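You operate a simulated robot arm through the tools that you are given. There is no shell and no other tool.

You are at the controls of a simulated two-armed robot. One attempt, no reset.

TASK
Rinse jars J3 and J1 on the rinser and stand them on pegs.
Fine: clean, mouth down, J3 over the blue peg, J1 over the red peg; rinser lever shut again. Where these are worked on the way, their far stop is far enough and under half their travel is too little: rinser lever.

Only the result counts: the job must be done as asked and must still hold three seconds after the hand-in. Knocking over, shifting, dropping, spilling or breaking anything else fails it.

THE ROBOT
Two 7-joint arms with fingered hands on one trunk that stands fixed in place. Base frame: the origin is at the foot of the trunk, x ahead of it, y to its left, z up. Readings come in cm, rad, newtons and seconds.
The left shoulder is at [4.2, 16.3, 106.1], the right one opposite. Each reaches about 121.5 cm from its shoulder. Payload 4 kg a hand.
The TCP of each hand is the grasp point between the finger pads, 3.6 cm short of the fingertips. In the tool frame z runs along the fingers and y along their closing line. The gripper opens to 12.4 cm; its body begins 4.2 cm behind the TCP. The gripper is a hand of 4 fingers: y runs from the thumb to the fingers, the wrist lies at [-1.5, -9.9, -18.9] in the tool frame.
Orientation is that of the tool frame in the base frame, as a unit quaternion [w, x, y, z]. With the fingers straight down and the wrist toward the robot, the tool's x, y and z point along [0, 1, 0], [1, 0, 0] and [0, 0, -1] of the base frame.

THE INTERFACE
- The arms move only by the tool send_rows. It takes "left_targets", "right_targets" or both (then of equal length, played together; a hand with none holds still); each is a list of rows, each a list of 6 numbers: the shift along the tool's x, y, z in units of 50 mm (1.0 is 50 mm), then the turn, a rotation vector about the tool's x, y, z in units of 8 degrees (1.0 is 8 degrees). In form: [[x, y, z, ax, ay, az], ...]. A call has 1 to 20 rows; each row shifts and turns the commanded pose from where the row before left it, along the tool's axes as they then stand. A call with a number of a shift or a turn outside -1 to 1 is refused whole. A row lasts 0.2 s, in which the tool goes at most 5 cm and 0.15 rad; a call with a longer step from one row to the next is refused whole. A pose out of reach is approached as far as the arm can. The call stops where the force on the tool passes 40 N (or 10 N more than at its start, if that is more) or the arm is blocked; 0.2 s more then pass. In this call time passes only in rows, and 0.2 s behind the last. The reply holds the time, the measured pose of the TCP, the force on the tool along the base axes, the opening and the grip force, in the units named above and with some noise, with the torque about the TCP (base axes, N m) and any sound that the robot's microphone picked up, and new pictures: "views" is both (left out), scene, wrist or none (wrist: the cameras of the hands that moved).
- Cameras (640 x 400 px; columns grow to the right, rows downward): "scene" is now at [14.65, 3.35, 130.68]; the picture's right is [0.35, -0.94, -0.05], its down [-0.40, -0.10, -0.91] and it looks along [0.85, 0.34, -0.40] (base axes); focal length 315 px, centre (320, 200). "left" rides on the left gripper at [-7.5, -8.6, -12.3] in its tool frame; the picture's right is [-0.70, -0.34, 0.63], its down [0.64, -0.68, 0.35] and it looks along [0.32, 0.65, 0.69] (tool axes); focal length 275 px, centre (320, 200). "right" rides on the right gripper at [7.5, -8.6, -12.3] in its tool frame; the picture's right is [-0.70, 0.34, -0.63], its down [-0.64, -0.68, 0.35] and it looks along [-0.32, 0.65, 0.69] (tool axes); focal length 275 px, centre (320, 200). There is no depth. A picture from a camera that has moved, and an enlarged one, comes with that camera's place and axes in the base frame and with its lens.
- raise_lower(by): moves the trunk up (or, below 0, down) by that many cm; the arms and the scene camera ride with it, the base frame stays. It gives what a move gives, with no picture.
- curl_fingers(index, middle, ring, thumb_bend, thumb_turn, hand): sets how far each is bent, from 0 (flat) to 1 (curled in); at 0.3 the hand is open as for a grip, at 0.7 the pads meet at the TCP. One left out holds its place. A second passes; each finger stops where it meets its share of the squeeze, and holds until it gets a number again. It is the only way to open and close the hand. It gives what a move gives, with no picture; readings hold the bend of each and the force on the fingers (four entries, about 0 where the hand has none), thumb and palm. thumb_turn goes from beside the hand (0) to across from the fingers (1), as for a grip.
- pan_tilt(pan, tilt): turns the head with the scene camera to pan (to the left, within 1.501 rad either way) and tilt (down, from -0.506 to 1.204), counted from straight ahead of the robot (the tilt from the chest, where the trunk bows). It gives what a move gives, and a new picture of the scene camera.
- close_up(camera, box): a new picture of the part [left, top, right, bottom] of that camera's present view, enlarged. The clock stands still meanwhile.
- sign_off(): hands the job in; it is judged then, once.

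Nothing tells you positions but the pictures and the camera data. Unless the task says otherwise, let go and move clear before handing in.

The tools are called after "Emit:" by a JSON object that holds its "name" and its "arguments". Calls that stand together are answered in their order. send_rows: Moves the arms, as the interface text tells. Its arguments: {"type":"object","properties":{"left_targets":{"type":"array","items":{"type":"array","items":{"type":"number"}}},"right_targets":{"type":"array","items":{"type":"array","items":{"type":"number"}}},"views":{"type":"string","enum":["both","scene","wrist","none"]}},"required":[]} The other tools are called the same way: raise_lower (by) moves the trunk up or down; curl_fingers (index, middle, ring, thumb_bend, thumb_turn, hand) moves the fingers one by one; pan_tilt (pan, tilt) turns the head that bears the scene camera; close_up (camera, box) takes an enlarged picture of a part of a camera's view; sign_off () hands the job in.

At the start:

```text
time: 0.0
left_tcp_pos: [52.14, 54.59, 118.41]
left_tcp_rot: [0.001, 0.707, 0.707, 0.0]
left_force: [-0.1, 0.1, -0.2]
left_ft_torque: [-0.02, 0.03, -0.01]
left_opening: 12.35
left_gripper_force: 0.1
left_shape: jaw
left_bend: [0.3, 0.3, 0.3, 0.3, 0.98]
left_finger forces: [0.0, 0.0, 0.0, 0.0, 0.0, 0.0]
right_tcp_pos: [72.73, 5.18, 114.35]
right_tcp_rot: [-0.001, 0.706, 0.708, -0.001]
right_force: [0.9, 1.0, -0.7]
right_ft_torque: [-0.02, 0.01, -0.01]
right_opening: 12.36
right_gripper_force: 0.0
right_shape: jaw
right_bend: [0.3, 0.3, 0.3, 0.3, 0.98]
right_finger forces: [0.1, 0.1, 0.0, 0.0, 0.1, 0.0]
trunk travel left (down, up): [-22.5, 25.3]
head pan, tilt (commanded): [0.361, 0.271]
```

scene: 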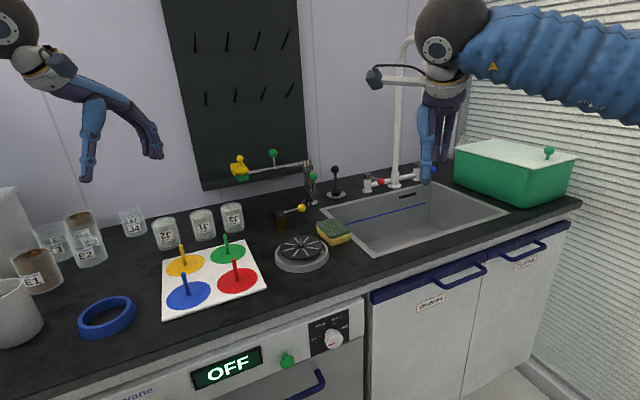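
right: 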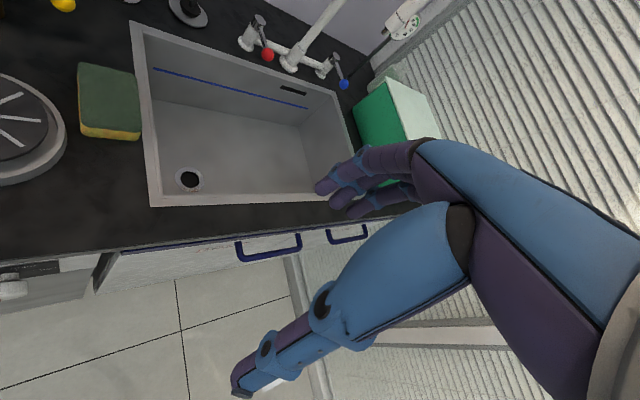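
left: 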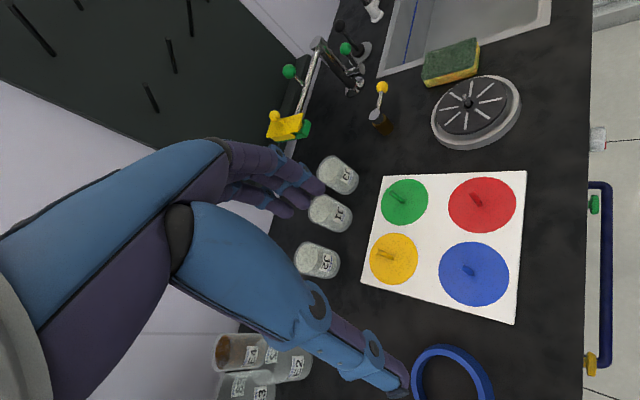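

I see a counter with a peg board, a rinser, a sink, and labelled jars at the back. First I'll enlarge the pictures to read the labels and find the rinser lever.

Emit:
{"name": "close_up", "arguments": {"camera": "scene", "box": [100, 180, 260, 320]}}

Emit:
{"name": "close_up", "arguments": {"camera": "scene", "box": [220, 140, 380, 280]}}

Emit:
{"name": "close_up", "arguments": {"camera": "left", "box": [240, 0, 560, 200]}}

Emit:
{"name": "close_up", "arguments": {"camera": "left", "box": [260, 130, 420, 300]}}

Emit:
{"name": "close_up", "arguments": {"camera": "scene", "box": [0, 180, 160, 350]}}

```text
2.86 times, centred on (180, 250) of scene
camera zoom: at [14.65, 3.35, 130.68], right [0.35, -0.94, -0.05], down [-0.4, -0.1, -0.91], along [0.85, 0.34, -0.4], focal length 901 px, centre (720, 57)
```

zoom: 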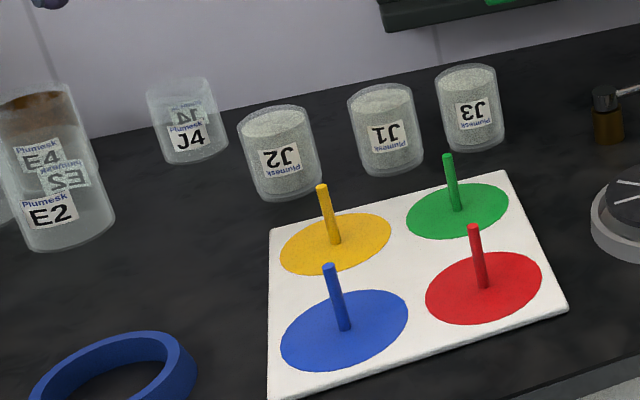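

```text
2.86 times, centred on (300, 210) of scene
camera zoom: at [14.65, 3.35, 130.68], right [0.35, -0.94, -0.05], down [-0.4, -0.1, -0.91], along [0.85, 0.34, -0.4], focal length 901 px, centre (377, 171)
```

zoom: 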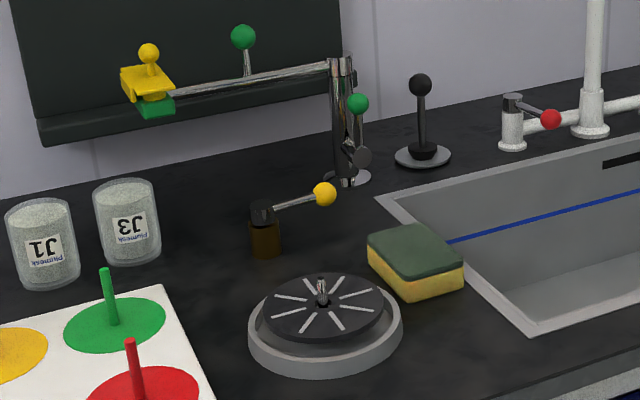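

```text
2.00 times, centred on (400, 100) of left
camera zoom: at [43.51, 47.07, 130.66], right [-0.34, -0.7, -0.63], down [-0.68, 0.64, -0.35], along [0.65, 0.32, -0.69], focal length 551 px, centre (160, 400)
```

zoom: 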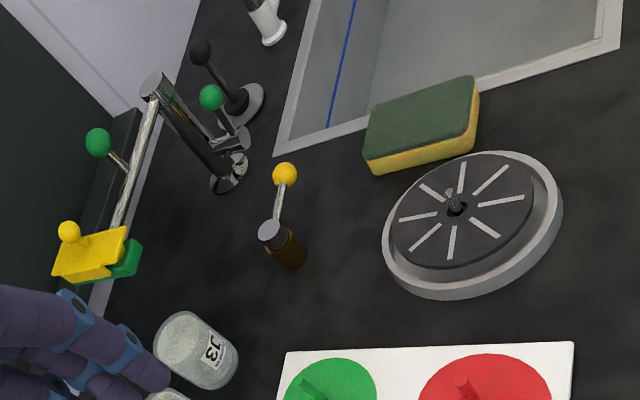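

```text
2.35 times, centred on (340, 215) of left
camera zoom: at [43.51, 47.07, 130.66], right [-0.34, -0.7, -0.63], down [-0.68, 0.64, -0.35], along [0.65, 0.32, -0.69], focal length 648 px, centre (273, 165)
```

zoom: 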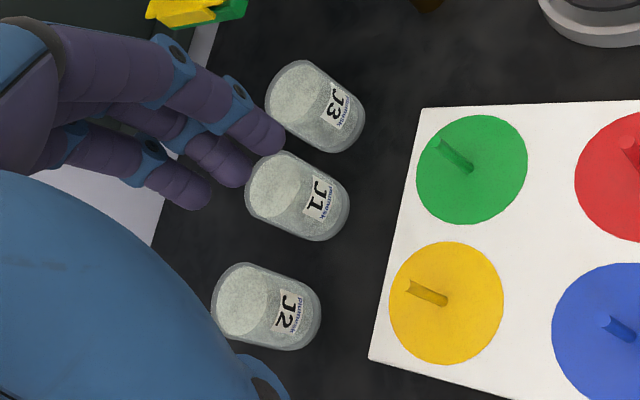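

```text
2.35 times, centred on (80, 265) of scene
camera zoom: at [14.65, 3.35, 130.68], right [0.35, -0.94, -0.05], down [-0.4, -0.1, -0.91], along [0.85, 0.34, -0.4], focal length 742 px, centre (885, 47)
```

zoom: 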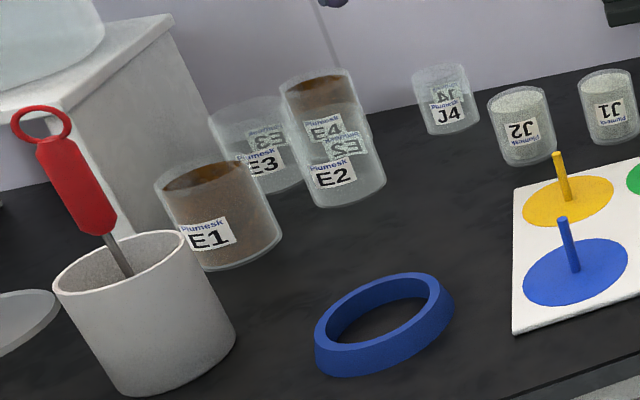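

J1, J2, J3 stand mouth-down in a row behind the peg board. Next I'll look more closely at the small levers near the rinser, and pan around to see the whole scene.

Emit:
{"name": "close_up", "arguments": {"camera": "scene", "box": [260, 180, 340, 230]}}

Emit:
{"name": "close_up", "arguments": {"camera": "scene", "box": [290, 150, 370, 200]}}

Emit:
{"name": "close_up", "arguments": {"camera": "scene", "box": [260, 210, 360, 275]}}

Emit:
{"name": "close_up", "arguments": {"camera": "left", "box": [330, 10, 530, 160]}}

Emit:
{"name": "close_up", "arguments": {"camera": "scene", "box": [180, 320, 360, 400]}}

```text
8.00 times, centred on (300, 205) of scene
camera zoom: at [14.65, 3.35, 130.68], right [0.35, -0.94, -0.05], down [-0.4, -0.1, -0.91], along [0.85, 0.34, -0.4], focal length 2522 px, centre (480, 160)
```

zoom: 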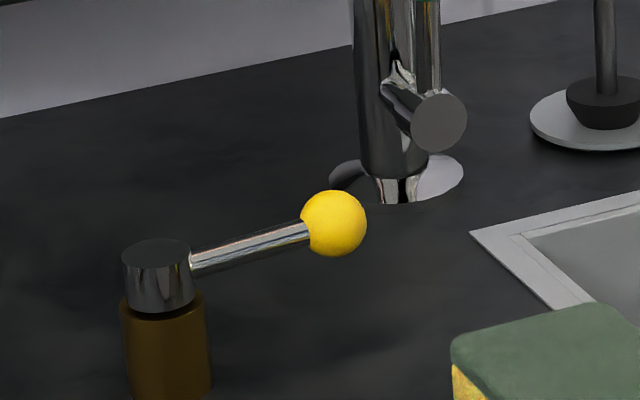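

```text
8.00 times, centred on (330, 175) of scene
camera zoom: at [14.65, 3.35, 130.68], right [0.35, -0.94, -0.05], down [-0.4, -0.1, -0.91], along [0.85, 0.34, -0.4], focal length 2522 px, centre (240, 400)
```

zoom: 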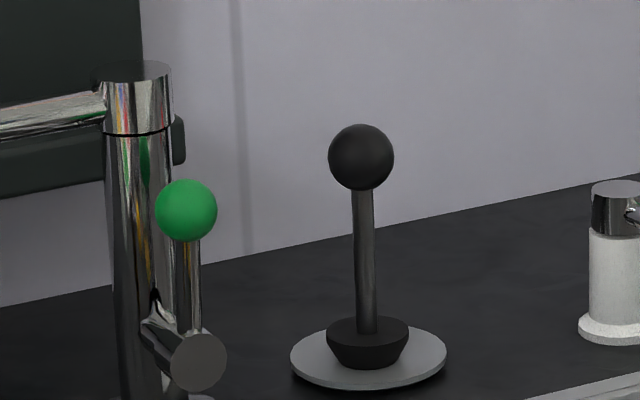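

```text
6.15 times, centred on (310, 242) of scene
camera zoom: at [14.65, 3.35, 130.68], right [0.35, -0.94, -0.05], down [-0.4, -0.1, -0.91], along [0.85, 0.34, -0.4], focal length 1940 px, centre (382, -62)
```

zoom: 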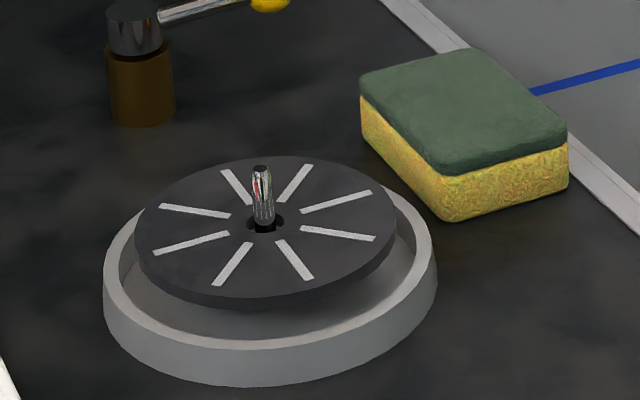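

```text
2.67 times, centred on (430, 85) of left
camera zoom: at [43.51, 47.07, 130.66], right [-0.34, -0.7, -0.63], down [-0.68, 0.64, -0.35], along [0.65, 0.32, -0.69], focal length 734 px, centre (27, 507)
```

zoom: 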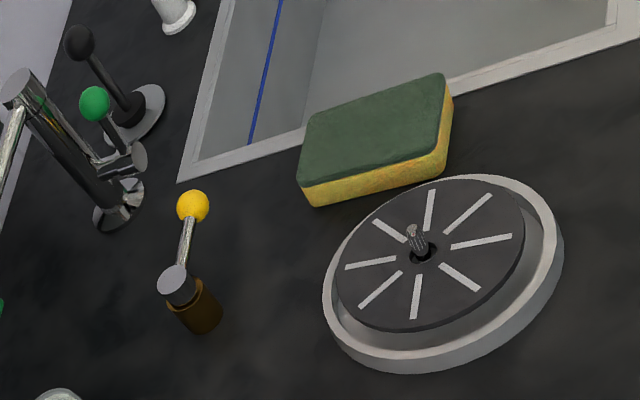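

```text
3.56 times, centred on (270, 360) of scene
camera zoom: at [14.65, 3.35, 130.68], right [0.35, -0.94, -0.05], down [-0.4, -0.1, -0.91], along [0.85, 0.34, -0.4], focal length 1121 px, centre (498, -369)
```

zoom: 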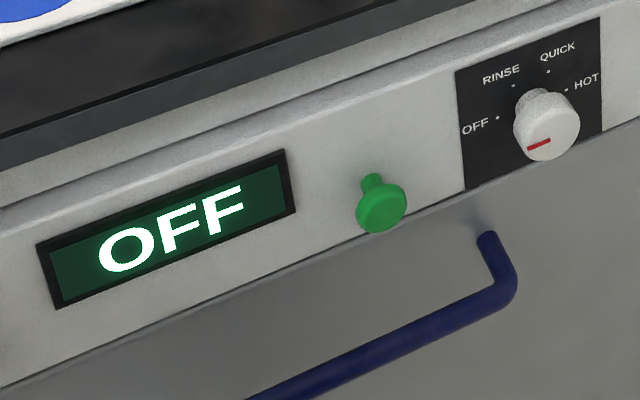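

J3 looks to be near (84, 59.5), J1 near (77.6, 65.6), the rinser near (76, 34), blue peg near (54.5, 51) and red peg near (62, 43.5), with the counter at z≈85.5. I want a better look at the candidate levers before touching anything.

Emit:
{"name": "close_up", "arguments": {"camera": "scene", "box": [222, 140, 322, 202]}}

Emit:
{"name": "close_up", "arguments": {"camera": "left", "box": [260, 20, 400, 150]}}

Emit:
{"name": "close_up", "arguments": {"camera": "left", "box": [360, 70, 530, 160]}}

Emit:
{"name": "pan_tilt", "arguments": {"pan": 0.65, "tilt": 0.45}}

```text
6.40 times, centred on (272, 171) of scene
camera zoom: at [14.65, 3.35, 130.68], right [0.35, -0.94, -0.05], down [-0.4, -0.1, -0.91], along [0.85, 0.34, -0.4], focal length 2018 px, centre (627, 386)
```

zoom: 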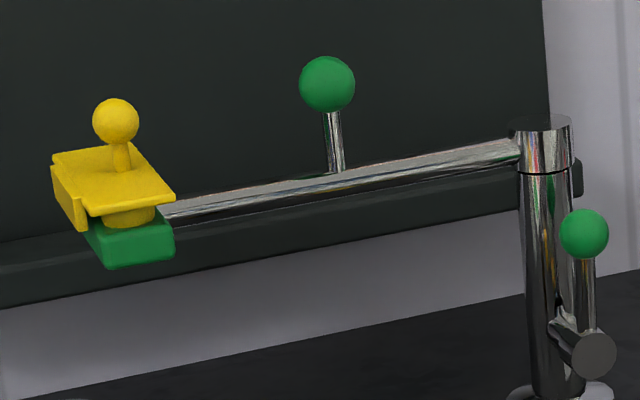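

```text
3.08 times, centred on (330, 85) of left
camera zoom: at [43.51, 47.07, 130.66], right [-0.34, -0.7, -0.63], down [-0.68, 0.64, -0.35], along [0.65, 0.32, -0.69], focal length 847 px, centre (289, 554)
```

zoom: 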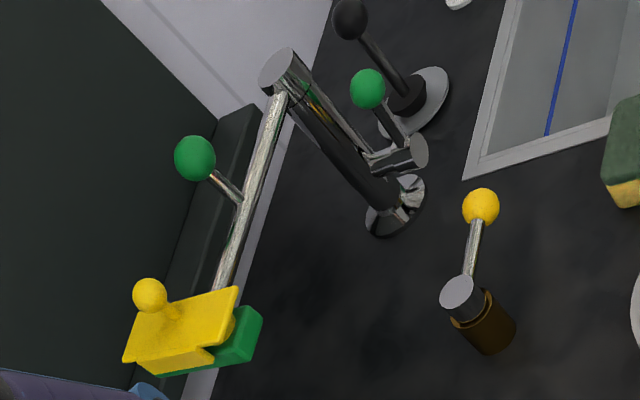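

```text
3.76 times, centred on (445, 115) of left
camera zoom: at [43.51, 47.07, 130.66], right [-0.34, -0.7, -0.63], down [-0.68, 0.64, -0.35], along [0.65, 0.32, -0.69], focal length 1036 px, centre (-151, 520)
```

zoom: 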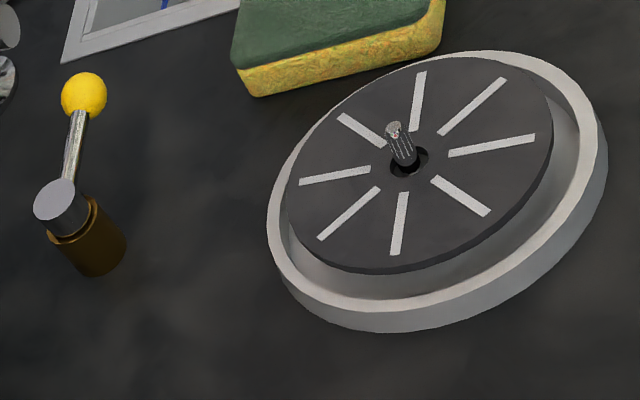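

```text
time: 0.8
left_tcp_pos: [52.08, 54.75, 118.43]
left_tcp_rot: [-0.001, 0.707, 0.707, 0.0]
left_force: [0.1, -1.1, 0.1]
left_ft_torque: [0.03, 0.02, -0.04]
left_opening: 12.37
left_gripper_force: 0.1
left_shape: jaw
left_bend: [0.3, 0.3, 0.3, 0.3, 0.98]
left_finger forces: [0.1, 0.1, 0.0, 0.0, 0.1, 0.0]
right_tcp_pos: [72.56, 5.09, 114.49]
right_tcp_rot: [-0.001, 0.707, 0.707, 0.0]
right_force: [0.2, -0.4, 0.6]
right_ft_torque: [0.01, -0.01, -0.01]
right_opening: 12.36
right_gripper_force: 0.1
right_shape: jaw
right_bend: [0.3, 0.3, 0.3, 0.3, 0.98]
right_finger forces: [0.0, 0.0, 0.1, 0.0, 0.0, 0.0]
trunk travel left (down, up): [-22.5, 25.3]
head pan, tilt (commanded): [0.649, 0.45]
camera scene: at [13.0, 5.59, 129.25], right [0.6, -0.8, -0.09], down [-0.48, -0.26, -0.84], along [0.64, 0.54, -0.54], focal length 315 px, centre (320, 200)
```

scene: 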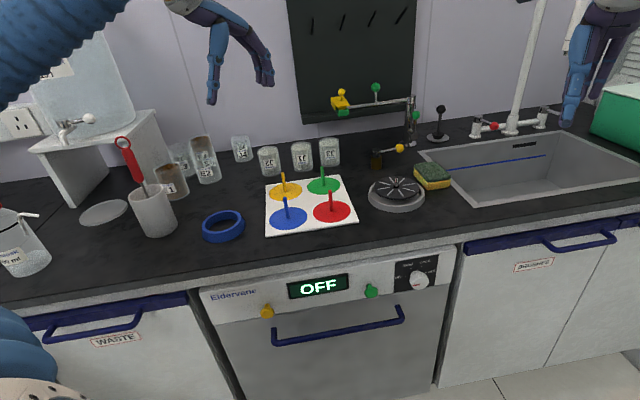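

The valve with the yellow ball sits directly behind the rinser, so I take it to be the rinser lever. Now I'll zoom in with the new head pose to locate the jars, the swing-arm box and the pegs precisely.

Emit:
{"name": "close_up", "arguments": {"camera": "scene", "box": [245, 125, 365, 200]}}

Emit:
{"name": "close_up", "arguments": {"camera": "scene", "box": [255, 165, 365, 235]}}

Emit:
{"name": "close_up", "arguments": {"camera": "scene", "box": [320, 80, 460, 168]}}

Emit:
{"name": "close_up", "arguments": {"camera": "scene", "box": [360, 135, 460, 220]}}

Emit:
{"name": "close_up", "arguments": {"camera": "left", "box": [250, 90, 390, 190]}}

Emit:
{"name": "close_up", "arguments": {"camera": "left", "box": [280, 140, 380, 220]}}

Emit:
{"name": "close_up", "arguments": {"camera": "left", "box": [360, 160, 530, 330]}}

```text
5.33 times, centred on (305, 162) of scene
camera zoom: at [13.0, 5.59, 129.25], right [0.6, -0.8, -0.09], down [-0.48, -0.26, -0.84], along [0.64, 0.54, -0.54], focal length 1681 px, centre (400, 400)
```

zoom: 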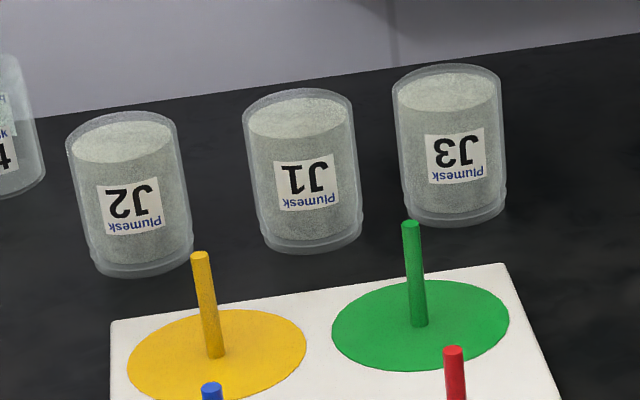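

```text
5.71 times, centred on (310, 200) of scene
camera zoom: at [13.0, 5.59, 129.25], right [0.6, -0.8, -0.09], down [-0.48, -0.26, -0.84], along [0.64, 0.54, -0.54], focal length 1802 px, centre (377, 200)
```

zoom: 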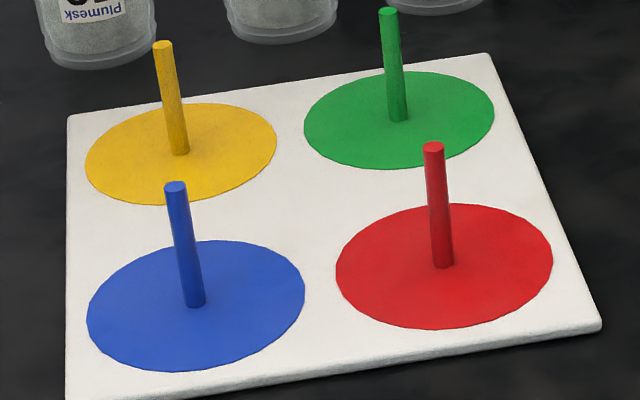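

```text
4.55 times, centred on (390, 124) of scene
camera zoom: at [13.0, 5.59, 129.25], right [0.6, -0.8, -0.09], down [-0.48, -0.26, -0.84], along [0.64, 0.54, -0.54], focal length 1433 px, centre (2, 546)
```

zoom: 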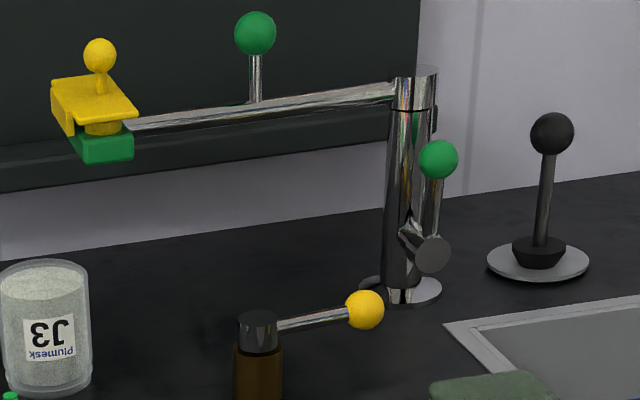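

```text
4.71 times, centred on (410, 178) of scene
camera zoom: at [13.0, 5.59, 129.25], right [0.6, -0.8, -0.09], down [-0.48, -0.26, -0.84], along [0.64, 0.54, -0.54], focal length 1484 px, centre (-104, 306)
```

zoom: 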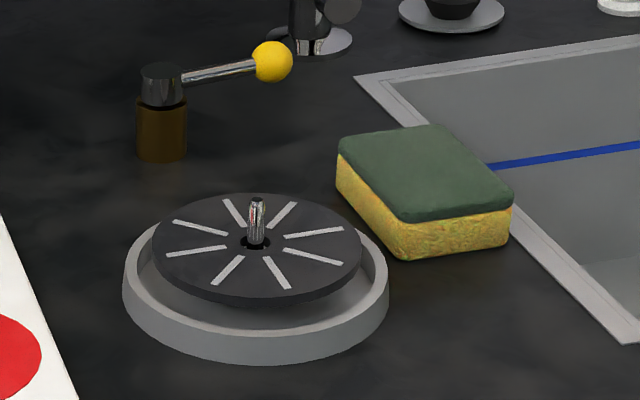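

```text
4.00 times, centred on (320, 140) of left
camera zoom: at [43.51, 47.06, 130.66], right [-0.34, -0.7, -0.63], down [-0.68, 0.64, -0.35], along [0.65, 0.32, -0.69], focal length 1101 px, centre (320, 440)
```

zoom: 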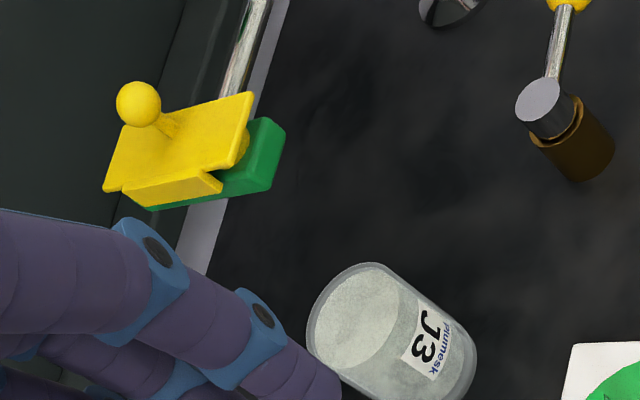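

```text
5.00 times, centred on (330, 180) of left
camera zoom: at [43.51, 47.06, 130.66], right [-0.34, -0.7, -0.63], down [-0.68, 0.64, -0.35], along [0.65, 0.32, -0.69], focal length 1376 px, centre (270, 300)
```

zoom: 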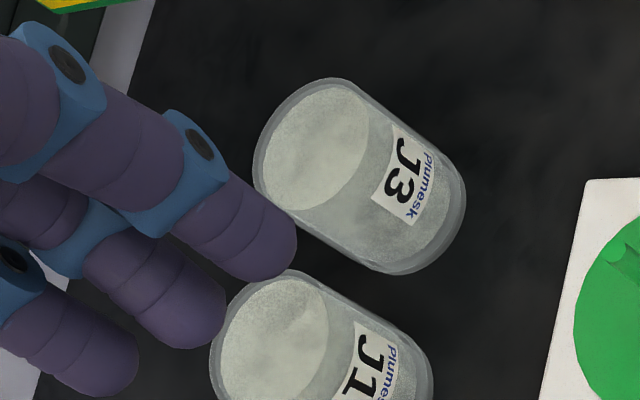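

```text
2.35 times, centred on (445, 245) of left
camera zoom: at [43.51, 47.06, 130.66], right [-0.34, -0.7, -0.63], down [-0.68, 0.64, -0.35], along [0.65, 0.32, -0.69], focal length 648 px, centre (26, 94)
```

zoom: 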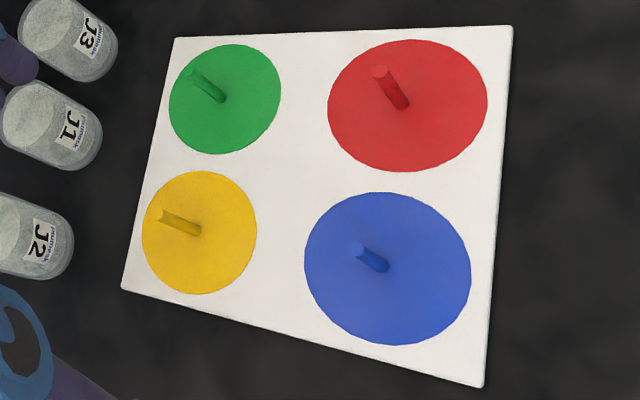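

J1 sits at about (77.2, 65.0), J3 at (83.8, 59.4) partly under the swing-arm box, and J2 at (70.2, 72.1). The counter runs at 45° to the robot. I'll take J1 first: turn the left hand 45° so the fingers close front to back, then move above J1 and look.

Emit:
{"name": "send_rows", "arguments": {"left_targets": [[0, 0, 0, 0, 0, -0.9375], [0, 0, 0, 0, 0, -0.9375], [0, 0, 0, 0, 0, -0.9375], [0, 0, 0, 0, 0, -0.9375], [0, 0, 0, 0, 0, -0.9375], [0, 0, 0, 0, 0, -0.9375], [-0.347, 0.837, 0.2, 0, 0, 0], [-0.347, 0.837, 0.2, 0, 0, 0], [-0.347, 0.837, 0.2, 0, 0, 0], [-0.347, 0.837, 0.2, 0, 0, 0]], "views": "both"}}

```text
time: 3.0
left_tcp_pos: [69.05, 61.88, 114.44]
left_tcp_rot: [-0.001, 0.382, 0.924, 0.0]
left_force: [-0.2, 0.1, -0.7]
left_ft_torque: [0.0, -0.01, 0.0]
left_opening: 12.39
left_gripper_force: 0.1
left_shape: jaw
left_bend: [0.3, 0.3, 0.3, 0.3, 0.98]
left_finger forces: [0.1, 0.0, 0.0, 0.1, 0.1, 0.0]
right_tcp_pos: [72.75, 5.22, 114.29]
right_tcp_rot: [0.0, 0.707, 0.708, -0.001]
right_force: [0.5, 0.5, 0.2]
right_ft_torque: [0.01, 0.0, 0.05]
right_opening: 12.37
right_gripper_force: 0.0
right_shape: jaw
right_bend: [0.3, 0.3, 0.3, 0.3, 0.98]
right_finger forces: [0.1, 0.1, 0.0, 0.0, 0.0, 0.0]
trunk travel left (down, up): [-22.5, 25.3]
head pan, tilt (commanded): [0.649, 0.45]
camera scene: at [13.12, 5.62, 129.21], right [0.6, -0.8, -0.09], down [-0.48, -0.26, -0.84], along [0.64, 0.54, -0.54], focal length 315 px, centre (320, 200)
camera left: at [68.25, 50.32, 126.7], right [0.25, -0.73, -0.63], down [-0.94, -0.03, -0.34], along [0.23, 0.68, -0.69], focal length 275 px, centre (320, 200)
```

scene: 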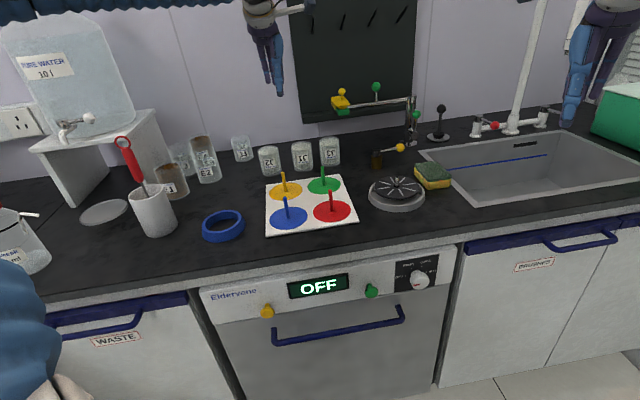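
left: 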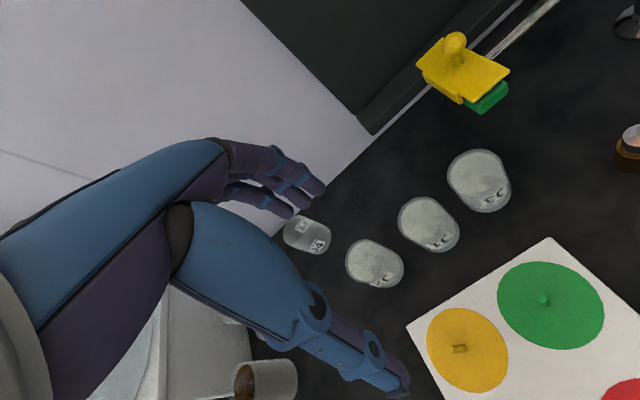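

The left hand turned and moved as commanded. From this higher angle I'll refine where J1, J3 and the box are.

Emit:
{"name": "close_up", "arguments": {"camera": "left", "box": [330, 130, 530, 300]}}

Emit:
{"name": "close_up", "arguments": {"camera": "left", "box": [380, 0, 560, 140]}}

```text
2.35 times, centred on (430, 215) of left
camera zoom: at [68.25, 50.32, 126.7], right [0.25, -0.73, -0.63], down [-0.94, -0.03, -0.34], along [0.23, 0.68, -0.69], focal length 648 px, centre (61, 165)
```

zoom: 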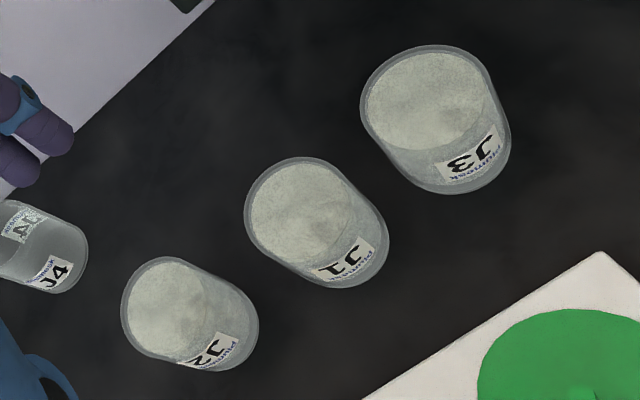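

```text
2.86 times, centred on (470, 70) of left
camera zoom: at [68.25, 50.32, 126.7], right [0.25, -0.73, -0.63], down [-0.94, -0.03, -0.34], along [0.23, 0.68, -0.69], focal length 786 px, centre (-109, 571)
```

zoom: 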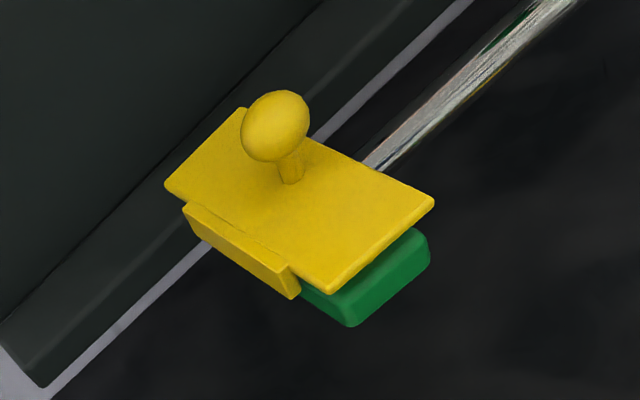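

J1 refined to about (77.5, 65.4), J3 to about (84.4, 59.7), and the swing-arm box lies right of and behind J3, so it is clear of J1. I'll move over J1 and come down part way, then check alignment.

Emit:
{"name": "send_rows", "arguments": {"left_targets": [[-0.35, 0.846, 0, 0, 0, 0], [-0.35, 0.846, 0, 0, 0, 0], [0, 0, 0.8, 0, 0, 0], [0, 0, 0.8, 0, 0, 0], [0, 0, 0.8, 0, 0, 0], [0, 0, 0.4, 0, 0, 0]], "views": "both"}}

Emit:
{"name": "close_up", "arguments": {"camera": "scene", "box": [225, 60, 365, 190]}}

```text
time: 4.4
left_tcp_pos: [77.31, 64.75, 100.42]
left_tcp_rot: [0.0, 0.382, 0.924, -0.001]
left_force: [0.0, 0.0, 1.3]
left_ft_torque: [0.0, 0.01, 0.01]
left_opening: 12.39
left_gripper_force: 0.1
left_shape: jaw
left_bend: [0.3, 0.3, 0.3, 0.3, 0.98]
left_finger forces: [0.0, 0.0, 0.1, 0.0, 0.1, 0.0]
right_tcp_pos: [72.65, 5.04, 114.44]
right_tcp_rot: [-0.001, 0.706, 0.708, 0.0]
right_force: [-0.7, -0.5, -0.1]
right_ft_torque: [0.0, 0.0, 0.0]
right_opening: 12.38
right_gripper_force: 0.0
right_shape: jaw
right_bend: [0.3, 0.3, 0.3, 0.3, 0.98]
right_finger forces: [0.0, 0.0, 0.1, 0.0, 0.0, 0.0]
trunk travel left (down, up): [-22.5, 25.3]
head pan, tilt (commanded): [0.649, 0.45]
camera scene: at [13.02, 5.6, 129.24], right [0.6, -0.8, -0.09], down [-0.48, -0.26, -0.84], along [0.64, 0.54, -0.54], focal length 315 px, centre (320, 200)
camera left: at [76.71, 53.31, 112.59], right [0.25, -0.73, -0.63], down [-0.94, -0.03, -0.35], along [0.23, 0.68, -0.69], focal length 275 px, centre (320, 200)
```

scene: 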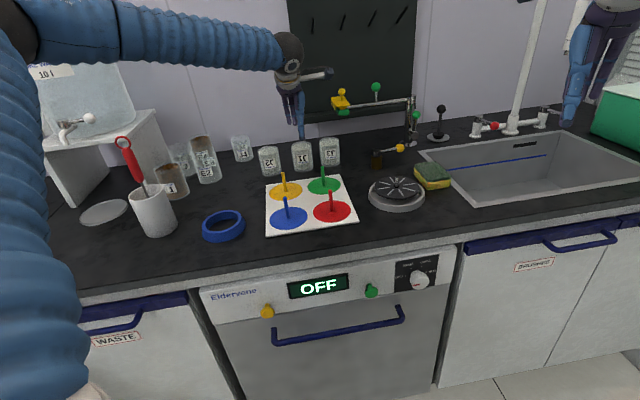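
left: 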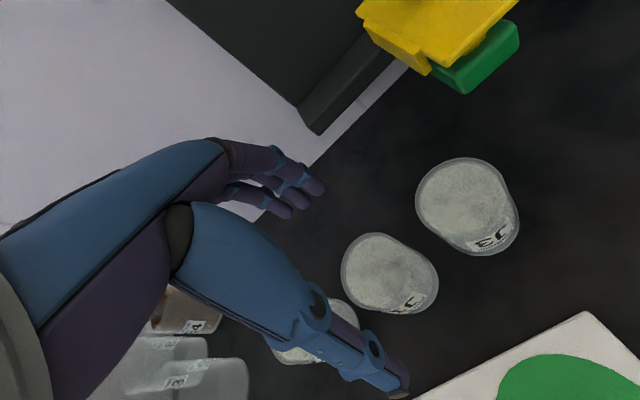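

```text
3.08 times, centred on (295, 125) of scene
camera zoom: at [13.02, 5.6, 129.24], right [0.6, -0.8, -0.09], down [-0.48, -0.26, -0.84], along [0.64, 0.54, -0.54], focal length 970 px, centre (397, 431)
```

zoom: 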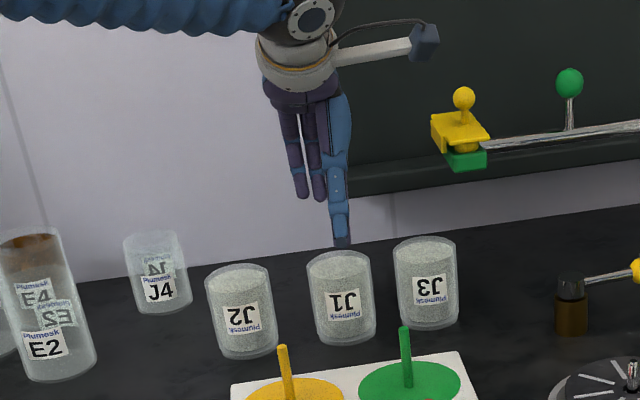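

J1 is centred under the hand to within half a centimetre. I'll descend around it to about z=90.5.

Emit:
{"name": "send_rows", "arguments": {"left_targets": [[0, 0.02, 0.5, 0, 0, 0], [0, 0.02, 0.5, 0, 0, 0], [0, 0, 0.5, 0, 0, 0], [0, 0, 0.46, 0, 0, 0]], "views": "both"}}

Emit:
{"name": "close_up", "arguments": {"camera": "scene", "box": [225, 80, 365, 190]}}

Emit:
{"name": "close_up", "arguments": {"camera": "left", "box": [220, 130, 460, 400]}}

```text
time: 5.4
left_tcp_pos: [77.46, 65.3, 90.88]
left_tcp_rot: [0.0, 0.383, 0.924, 0.0]
left_force: [-0.4, -0.9, 0.3]
left_ft_torque: [-0.01, -0.01, 0.03]
left_opening: 12.36
left_gripper_force: 0.1
left_shape: jaw
left_bend: [0.3, 0.3, 0.3, 0.3, 0.98]
left_finger forces: [0.0, 0.0, 0.1, 0.0, 0.0, 0.0]
right_tcp_pos: [72.62, 4.97, 114.31]
right_tcp_rot: [0.0, 0.707, 0.707, 0.0]
right_force: [0.0, -0.1, -0.8]
right_ft_torque: [-0.01, -0.02, -0.03]
right_opening: 12.37
right_gripper_force: 0.0
right_shape: jaw
right_bend: [0.3, 0.3, 0.3, 0.3, 0.98]
right_finger forces: [0.0, 0.0, 0.1, 0.1, 0.0, 0.0]
trunk travel left (down, up): [-22.5, 25.3]
head pan, tilt (commanded): [0.649, 0.45]
camera scene: at [13.05, 5.62, 129.23], right [0.6, -0.8, -0.09], down [-0.48, -0.26, -0.84], along [0.64, 0.54, -0.54], focal length 315 px, centre (320, 200)
camera left: at [76.68, 53.72, 103.01], right [0.25, -0.73, -0.63], down [-0.94, -0.03, -0.35], along [0.24, 0.68, -0.69], focal length 275 px, centre (320, 200)
```

scene: 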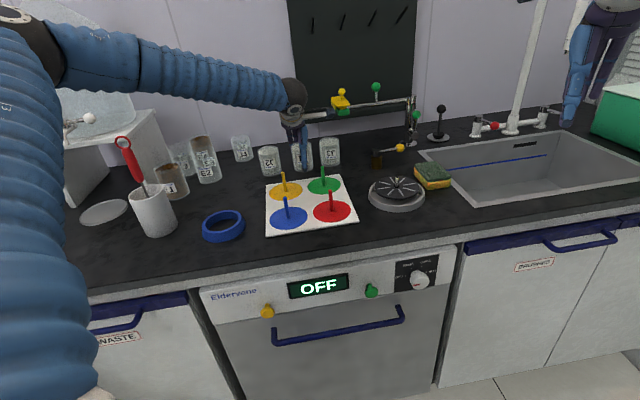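
left: 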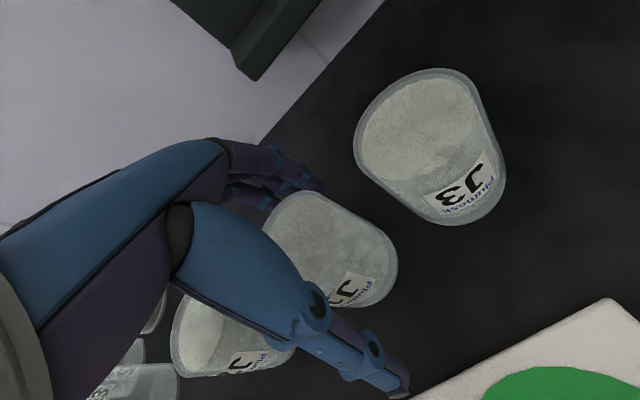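

```text
3.64 times, centred on (295, 135) of scene
camera zoom: at [13.05, 5.62, 129.23], right [0.6, -0.8, -0.09], down [-0.48, -0.26, -0.84], along [0.64, 0.54, -0.54], focal length 1146 px, centre (411, 436)
```

zoom: 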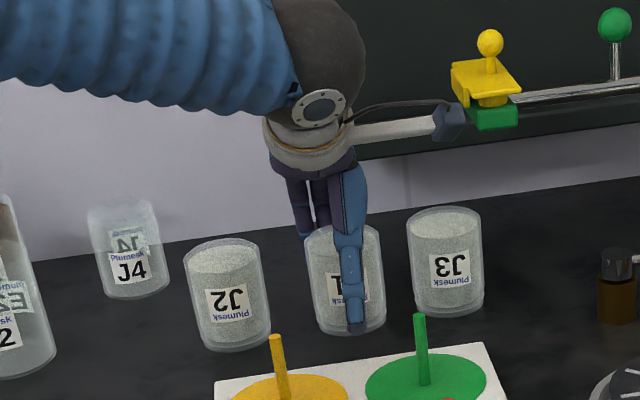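

```text
1.48 times, centred on (340, 265) of left
camera zoom: at [76.68, 53.72, 103.01], right [0.25, -0.73, -0.63], down [-0.94, -0.03, -0.35], along [0.24, 0.68, -0.69], focal length 408 px, centre (290, 104)
```

zoom: 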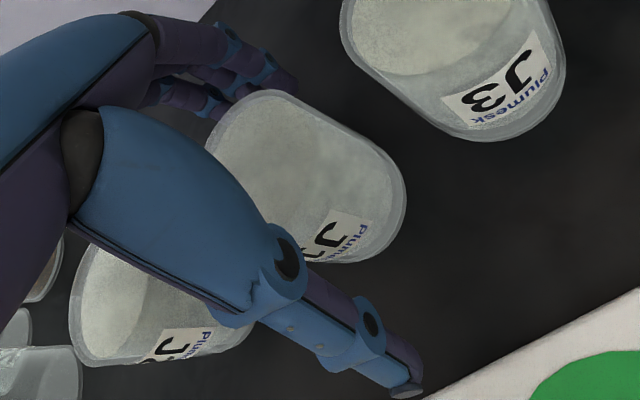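

The thumb is in front of J1 and the fingers behind it, with the neighbours clear. I'll close the hand gradually.

Emit:
{"name": "curl_fingers", "arguments": {"hand": "left", "index": 0.46, "middle": 0.46, "ring": 0.46, "thumb_bend": 0.46}}

Emit:
{"name": "close_up", "arguments": {"camera": "left", "box": [220, 130, 460, 400]}}

Emit:
{"name": "close_up", "arguments": {"camera": "scene", "box": [225, 80, 365, 190]}}

```text
time: 6.4
left_tcp_pos: [77.45, 65.14, 90.87]
left_tcp_rot: [0.0, 0.383, 0.924, 0.0]
left_force: [0.0, -0.3, -0.6]
left_ft_torque: [0.01, -0.01, 0.03]
left_opening: 7.52
left_gripper_force: 0.5
left_shape: fingers
left_bend: [0.46, 0.46, 0.46, 0.46, 0.98]
left_finger forces: [0.0, 0.0, 0.0, 0.0, 0.4, 0.0]
right_tcp_pos: [72.63, 5.18, 114.52]
right_tcp_rot: [-0.001, 0.707, 0.708, 0.0]
right_force: [0.1, -0.3, 0.1]
right_ft_torque: [-0.01, 0.03, 0.03]
right_opening: 12.36
right_gripper_force: 0.0
right_shape: jaw
right_bend: [0.3, 0.3, 0.3, 0.3, 0.98]
right_finger forces: [0.1, 0.0, 0.1, 0.0, 0.0, 0.0]
trunk travel left (down, up): [-22.5, 25.3]
head pan, tilt (commanded): [0.649, 0.45]
```

```text
1.48 times, centred on (340, 265) of left
camera zoom: at [76.65, 53.67, 103.08], right [0.25, -0.73, -0.63], down [-0.94, -0.03, -0.35], along [0.24, 0.68, -0.69], focal length 408 px, centre (290, 104)
```

zoom: 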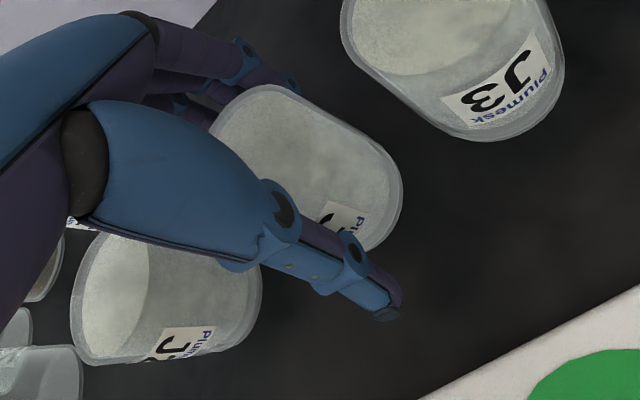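

```text
3.64 times, centred on (295, 135) of scene
camera zoom: at [12.99, 5.59, 129.25], right [0.6, -0.8, -0.09], down [-0.48, -0.26, -0.84], along [0.64, 0.54, -0.54], focal length 1146 px, centre (411, 436)
```

zoom: 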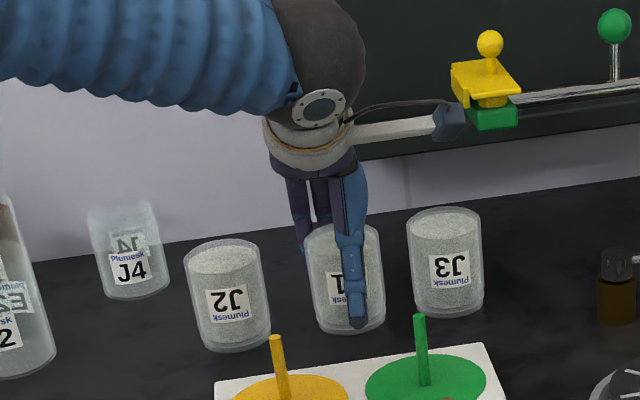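

The thumb has just touched J1 at an opening of 7.5 cm. I'll close further so that the fingers seat against the jar.

Emit:
{"name": "curl_fingers", "arguments": {"hand": "left", "index": 0.6, "middle": 0.6, "ring": 0.6, "thumb_bend": 0.5}}

Emit:
{"name": "close_up", "arguments": {"camera": "left", "box": [220, 130, 460, 400]}}

Emit:
{"name": "close_up", "arguments": {"camera": "scene", "box": [225, 80, 365, 190]}}

```text
time: 7.4
left_tcp_pos: [77.41, 65.17, 91.02]
left_tcp_rot: [0.0, 0.383, 0.924, 0.0]
left_force: [3.2, 1.2, 10.0]
left_ft_torque: [0.31, -0.34, -0.01]
left_opening: 6.36
left_gripper_force: 14.6
left_shape: fingers
left_bend: [0.54, 0.55, 0.59, 0.48, 0.97]
left_finger forces: [6.7, 6.6, 1.5, 0.1, 13.8, 0.0]
right_tcp_pos: [72.54, 5.16, 114.5]
right_tcp_rot: [0.0, 0.707, 0.707, 0.0]
right_force: [-0.7, 0.6, 0.2]
right_ft_torque: [0.03, -0.04, 0.02]
right_opening: 12.35
right_gripper_force: 0.1
right_shape: jaw
right_bend: [0.3, 0.3, 0.3, 0.3, 0.98]
right_finger forces: [0.0, 0.1, 0.0, 0.1, 0.0, 0.1]
trunk travel left (down, up): [-22.5, 25.3]
head pan, tilt (commanded): [0.649, 0.45]
```

```text
1.48 times, centred on (340, 265) of left
camera zoom: at [76.63, 53.64, 103.18], right [0.26, -0.73, -0.63], down [-0.94, -0.03, -0.35], along [0.24, 0.68, -0.69], focal length 408 px, centre (290, 104)
```

zoom: 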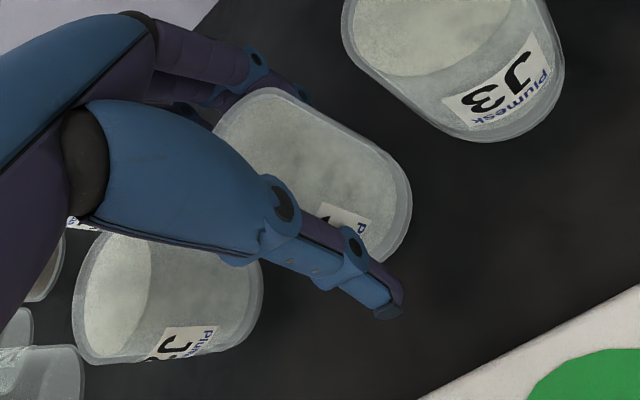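

```text
3.64 times, centred on (295, 135) of scene
camera zoom: at [12.95, 5.55, 129.26], right [0.6, -0.8, -0.09], down [-0.48, -0.26, -0.84], along [0.64, 0.54, -0.54], focal length 1146 px, centre (411, 436)
```

zoom: 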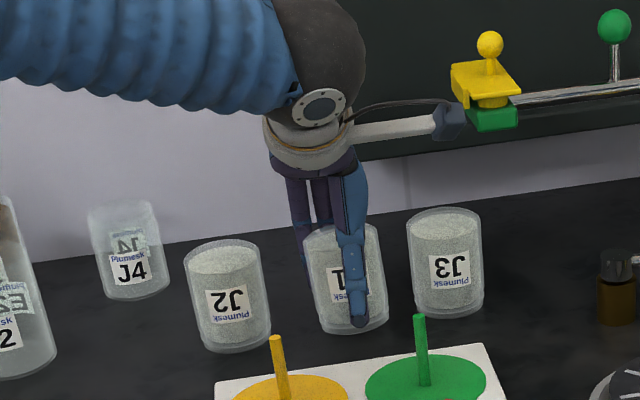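

J1 is gripped (thumb about 14 N, fingers about 15 N together). I'll lift it a little and check that it hangs straight.

Emit:
{"name": "send_rows", "arguments": {"left_targets": [[0, 0, -0.2, 0, 0, 0], [0, 0, -0.3, 0, 0, 0], [0, 0, -0.5, 0, 0, 0], [0, 0, -0.5, 0, 0, 0]], "views": "both"}}

Emit:
{"name": "close_up", "arguments": {"camera": "scene", "box": [225, 60, 365, 190]}}

```text
time: 8.4
left_tcp_pos: [77.52, 65.22, 98.24]
left_tcp_rot: [0.0, 0.382, 0.924, 0.0]
left_force: [-0.3, -0.7, -0.5]
left_ft_torque: [-0.01, 0.0, -0.02]
left_opening: 6.24
left_gripper_force: 12.5
left_shape: fingers
left_bend: [0.55, 0.55, 0.59, 0.48, 0.97]
left_finger forces: [5.7, 5.5, 1.5, 0.1, 12.1, 0.1]
right_tcp_pos: [72.56, 5.08, 114.48]
right_tcp_rot: [0.001, 0.706, 0.708, 0.0]
right_force: [-0.3, 0.2, -0.1]
right_ft_torque: [-0.01, -0.04, -0.01]
right_opening: 12.35
right_gripper_force: 0.0
right_shape: jaw
right_bend: [0.3, 0.3, 0.3, 0.3, 0.98]
right_finger forces: [0.1, 0.1, 0.0, 0.0, 0.1, 0.0]
trunk travel left (down, up): [-22.5, 25.3]
head pan, tilt (commanded): [0.649, 0.45]
camera scene: at [12.95, 5.56, 129.26], right [0.6, -0.8, -0.09], down [-0.48, -0.26, -0.84], along [0.64, 0.54, -0.54], focal length 315 px, centre (320, 200)
camera left: at [76.58, 53.87, 110.5], right [0.26, -0.73, -0.63], down [-0.94, -0.03, -0.35], along [0.24, 0.68, -0.69], focal length 275 px, centre (320, 200)
```

scene: 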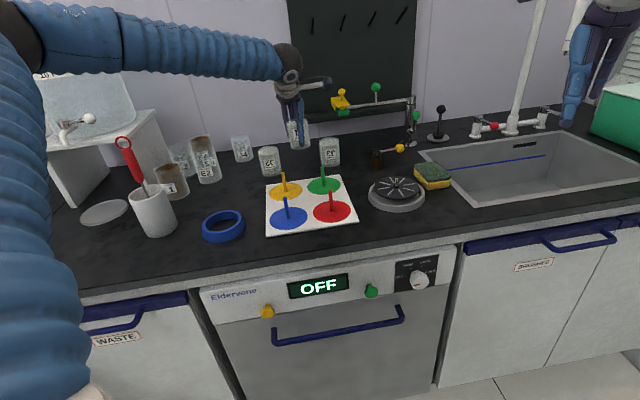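
left: 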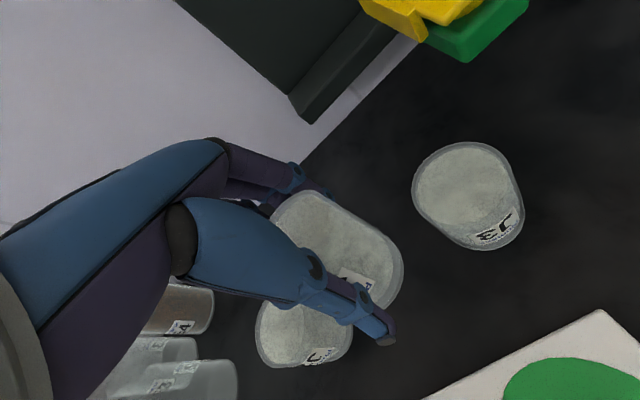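

```text
3.08 times, centred on (295, 125) of scene
camera zoom: at [12.95, 5.56, 129.26], right [0.6, -0.8, -0.09], down [-0.48, -0.26, -0.84], along [0.64, 0.54, -0.54], focal length 970 px, centre (397, 431)
```

zoom: 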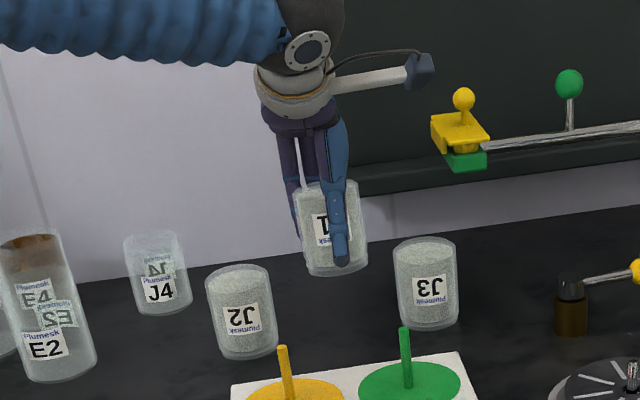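

J1 is held upright and clear. Next I'll back it away from the swing-arm box and carry it toward the rinser at about (76.2, 33.7), while moving the right hand a bit to the right for room.

Emit:
{"name": "send_rows", "arguments": {"left_targets": [[0, -0.9, -0.4, 0, 0, 0], [0, -0.9, -0.4, 0, 0, 0], [0, -0.9, -0.4, 0, 0, 0], [-0.854, -0.388, 0, 0, 0, 0], [-0.854, -0.388, 0, 0, 0, 0], [-0.854, -0.388, 0, 0, 0, 0]], "right_targets": [[-0.4, 0, 0, 0, 0, 0], [-0.4, 0, 0, 0, 0, 0], [-0.4, 0, 0, 0, 0, 0], [-0.4, 0, 0, 0, 0, 0], [-0.4, 0, 0, 0, 0, 0], [-0.4, 0, 0, 0, 0, 0]], "views": "both"}}

```text
time: 9.8
left_tcp_pos: [72.88, 42.28, 104.16]
left_tcp_rot: [-0.001, 0.382, 0.924, 0.001]
left_force: [0.7, -0.8, -0.7]
left_ft_torque: [0.01, 0.05, 0.02]
left_opening: 6.27
left_gripper_force: 12.2
left_shape: fingers
left_bend: [0.55, 0.56, 0.59, 0.48, 0.97]
left_finger forces: [5.6, 5.4, 1.5, 0.0, 11.4, 0.0]
right_tcp_pos: [72.72, -6.93, 114.32]
right_tcp_rot: [-0.001, 0.707, 0.707, -0.001]
right_force: [-0.7, -0.2, 0.2]
right_ft_torque: [0.05, 0.02, 0.0]
right_opening: 12.37
right_gripper_force: 0.1
right_shape: jaw
right_bend: [0.3, 0.3, 0.3, 0.3, 0.98]
right_finger forces: [0.1, 0.0, 0.0, 0.0, 0.0, 0.0]
trunk travel left (down, up): [-22.5, 25.3]
head pan, tilt (commanded): [0.649, 0.45]
camera scene: at [13.08, 5.39, 129.24], right [0.6, -0.8, -0.09], down [-0.48, -0.26, -0.84], along [0.64, 0.55, -0.54], focal length 315 px, centre (320, 200)
camera right: at [64.13, 0.56, 126.56], right [0.34, -0.7, 0.63], down [-0.68, -0.64, -0.35], along [0.65, -0.31, -0.69], focal length 275 px, centre (320, 200)
camera left: at [72.02, 30.8, 116.37], right [0.25, -0.73, -0.64], down [-0.94, -0.03, -0.34], along [0.24, 0.68, -0.69], focal length 275 px, centre (320, 200)
```

scene: 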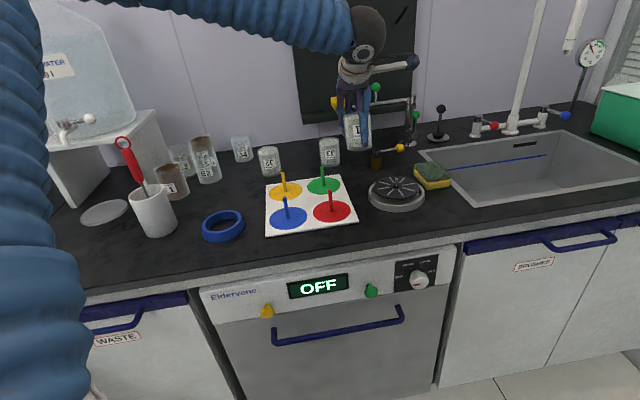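
right: 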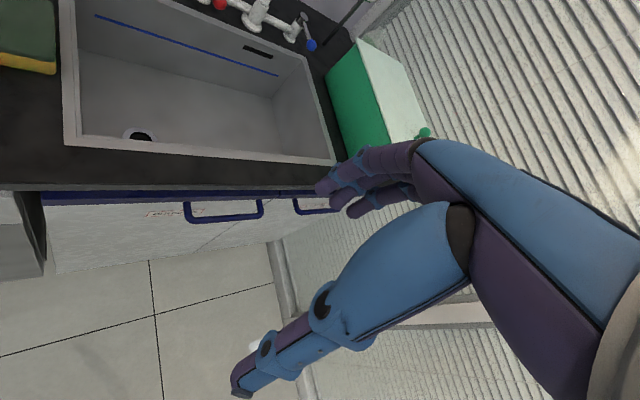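
left: 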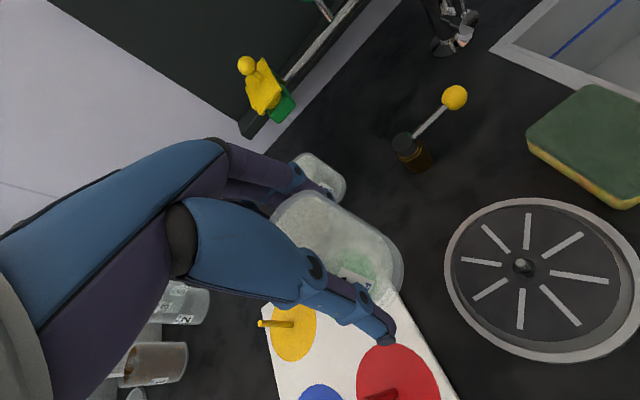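

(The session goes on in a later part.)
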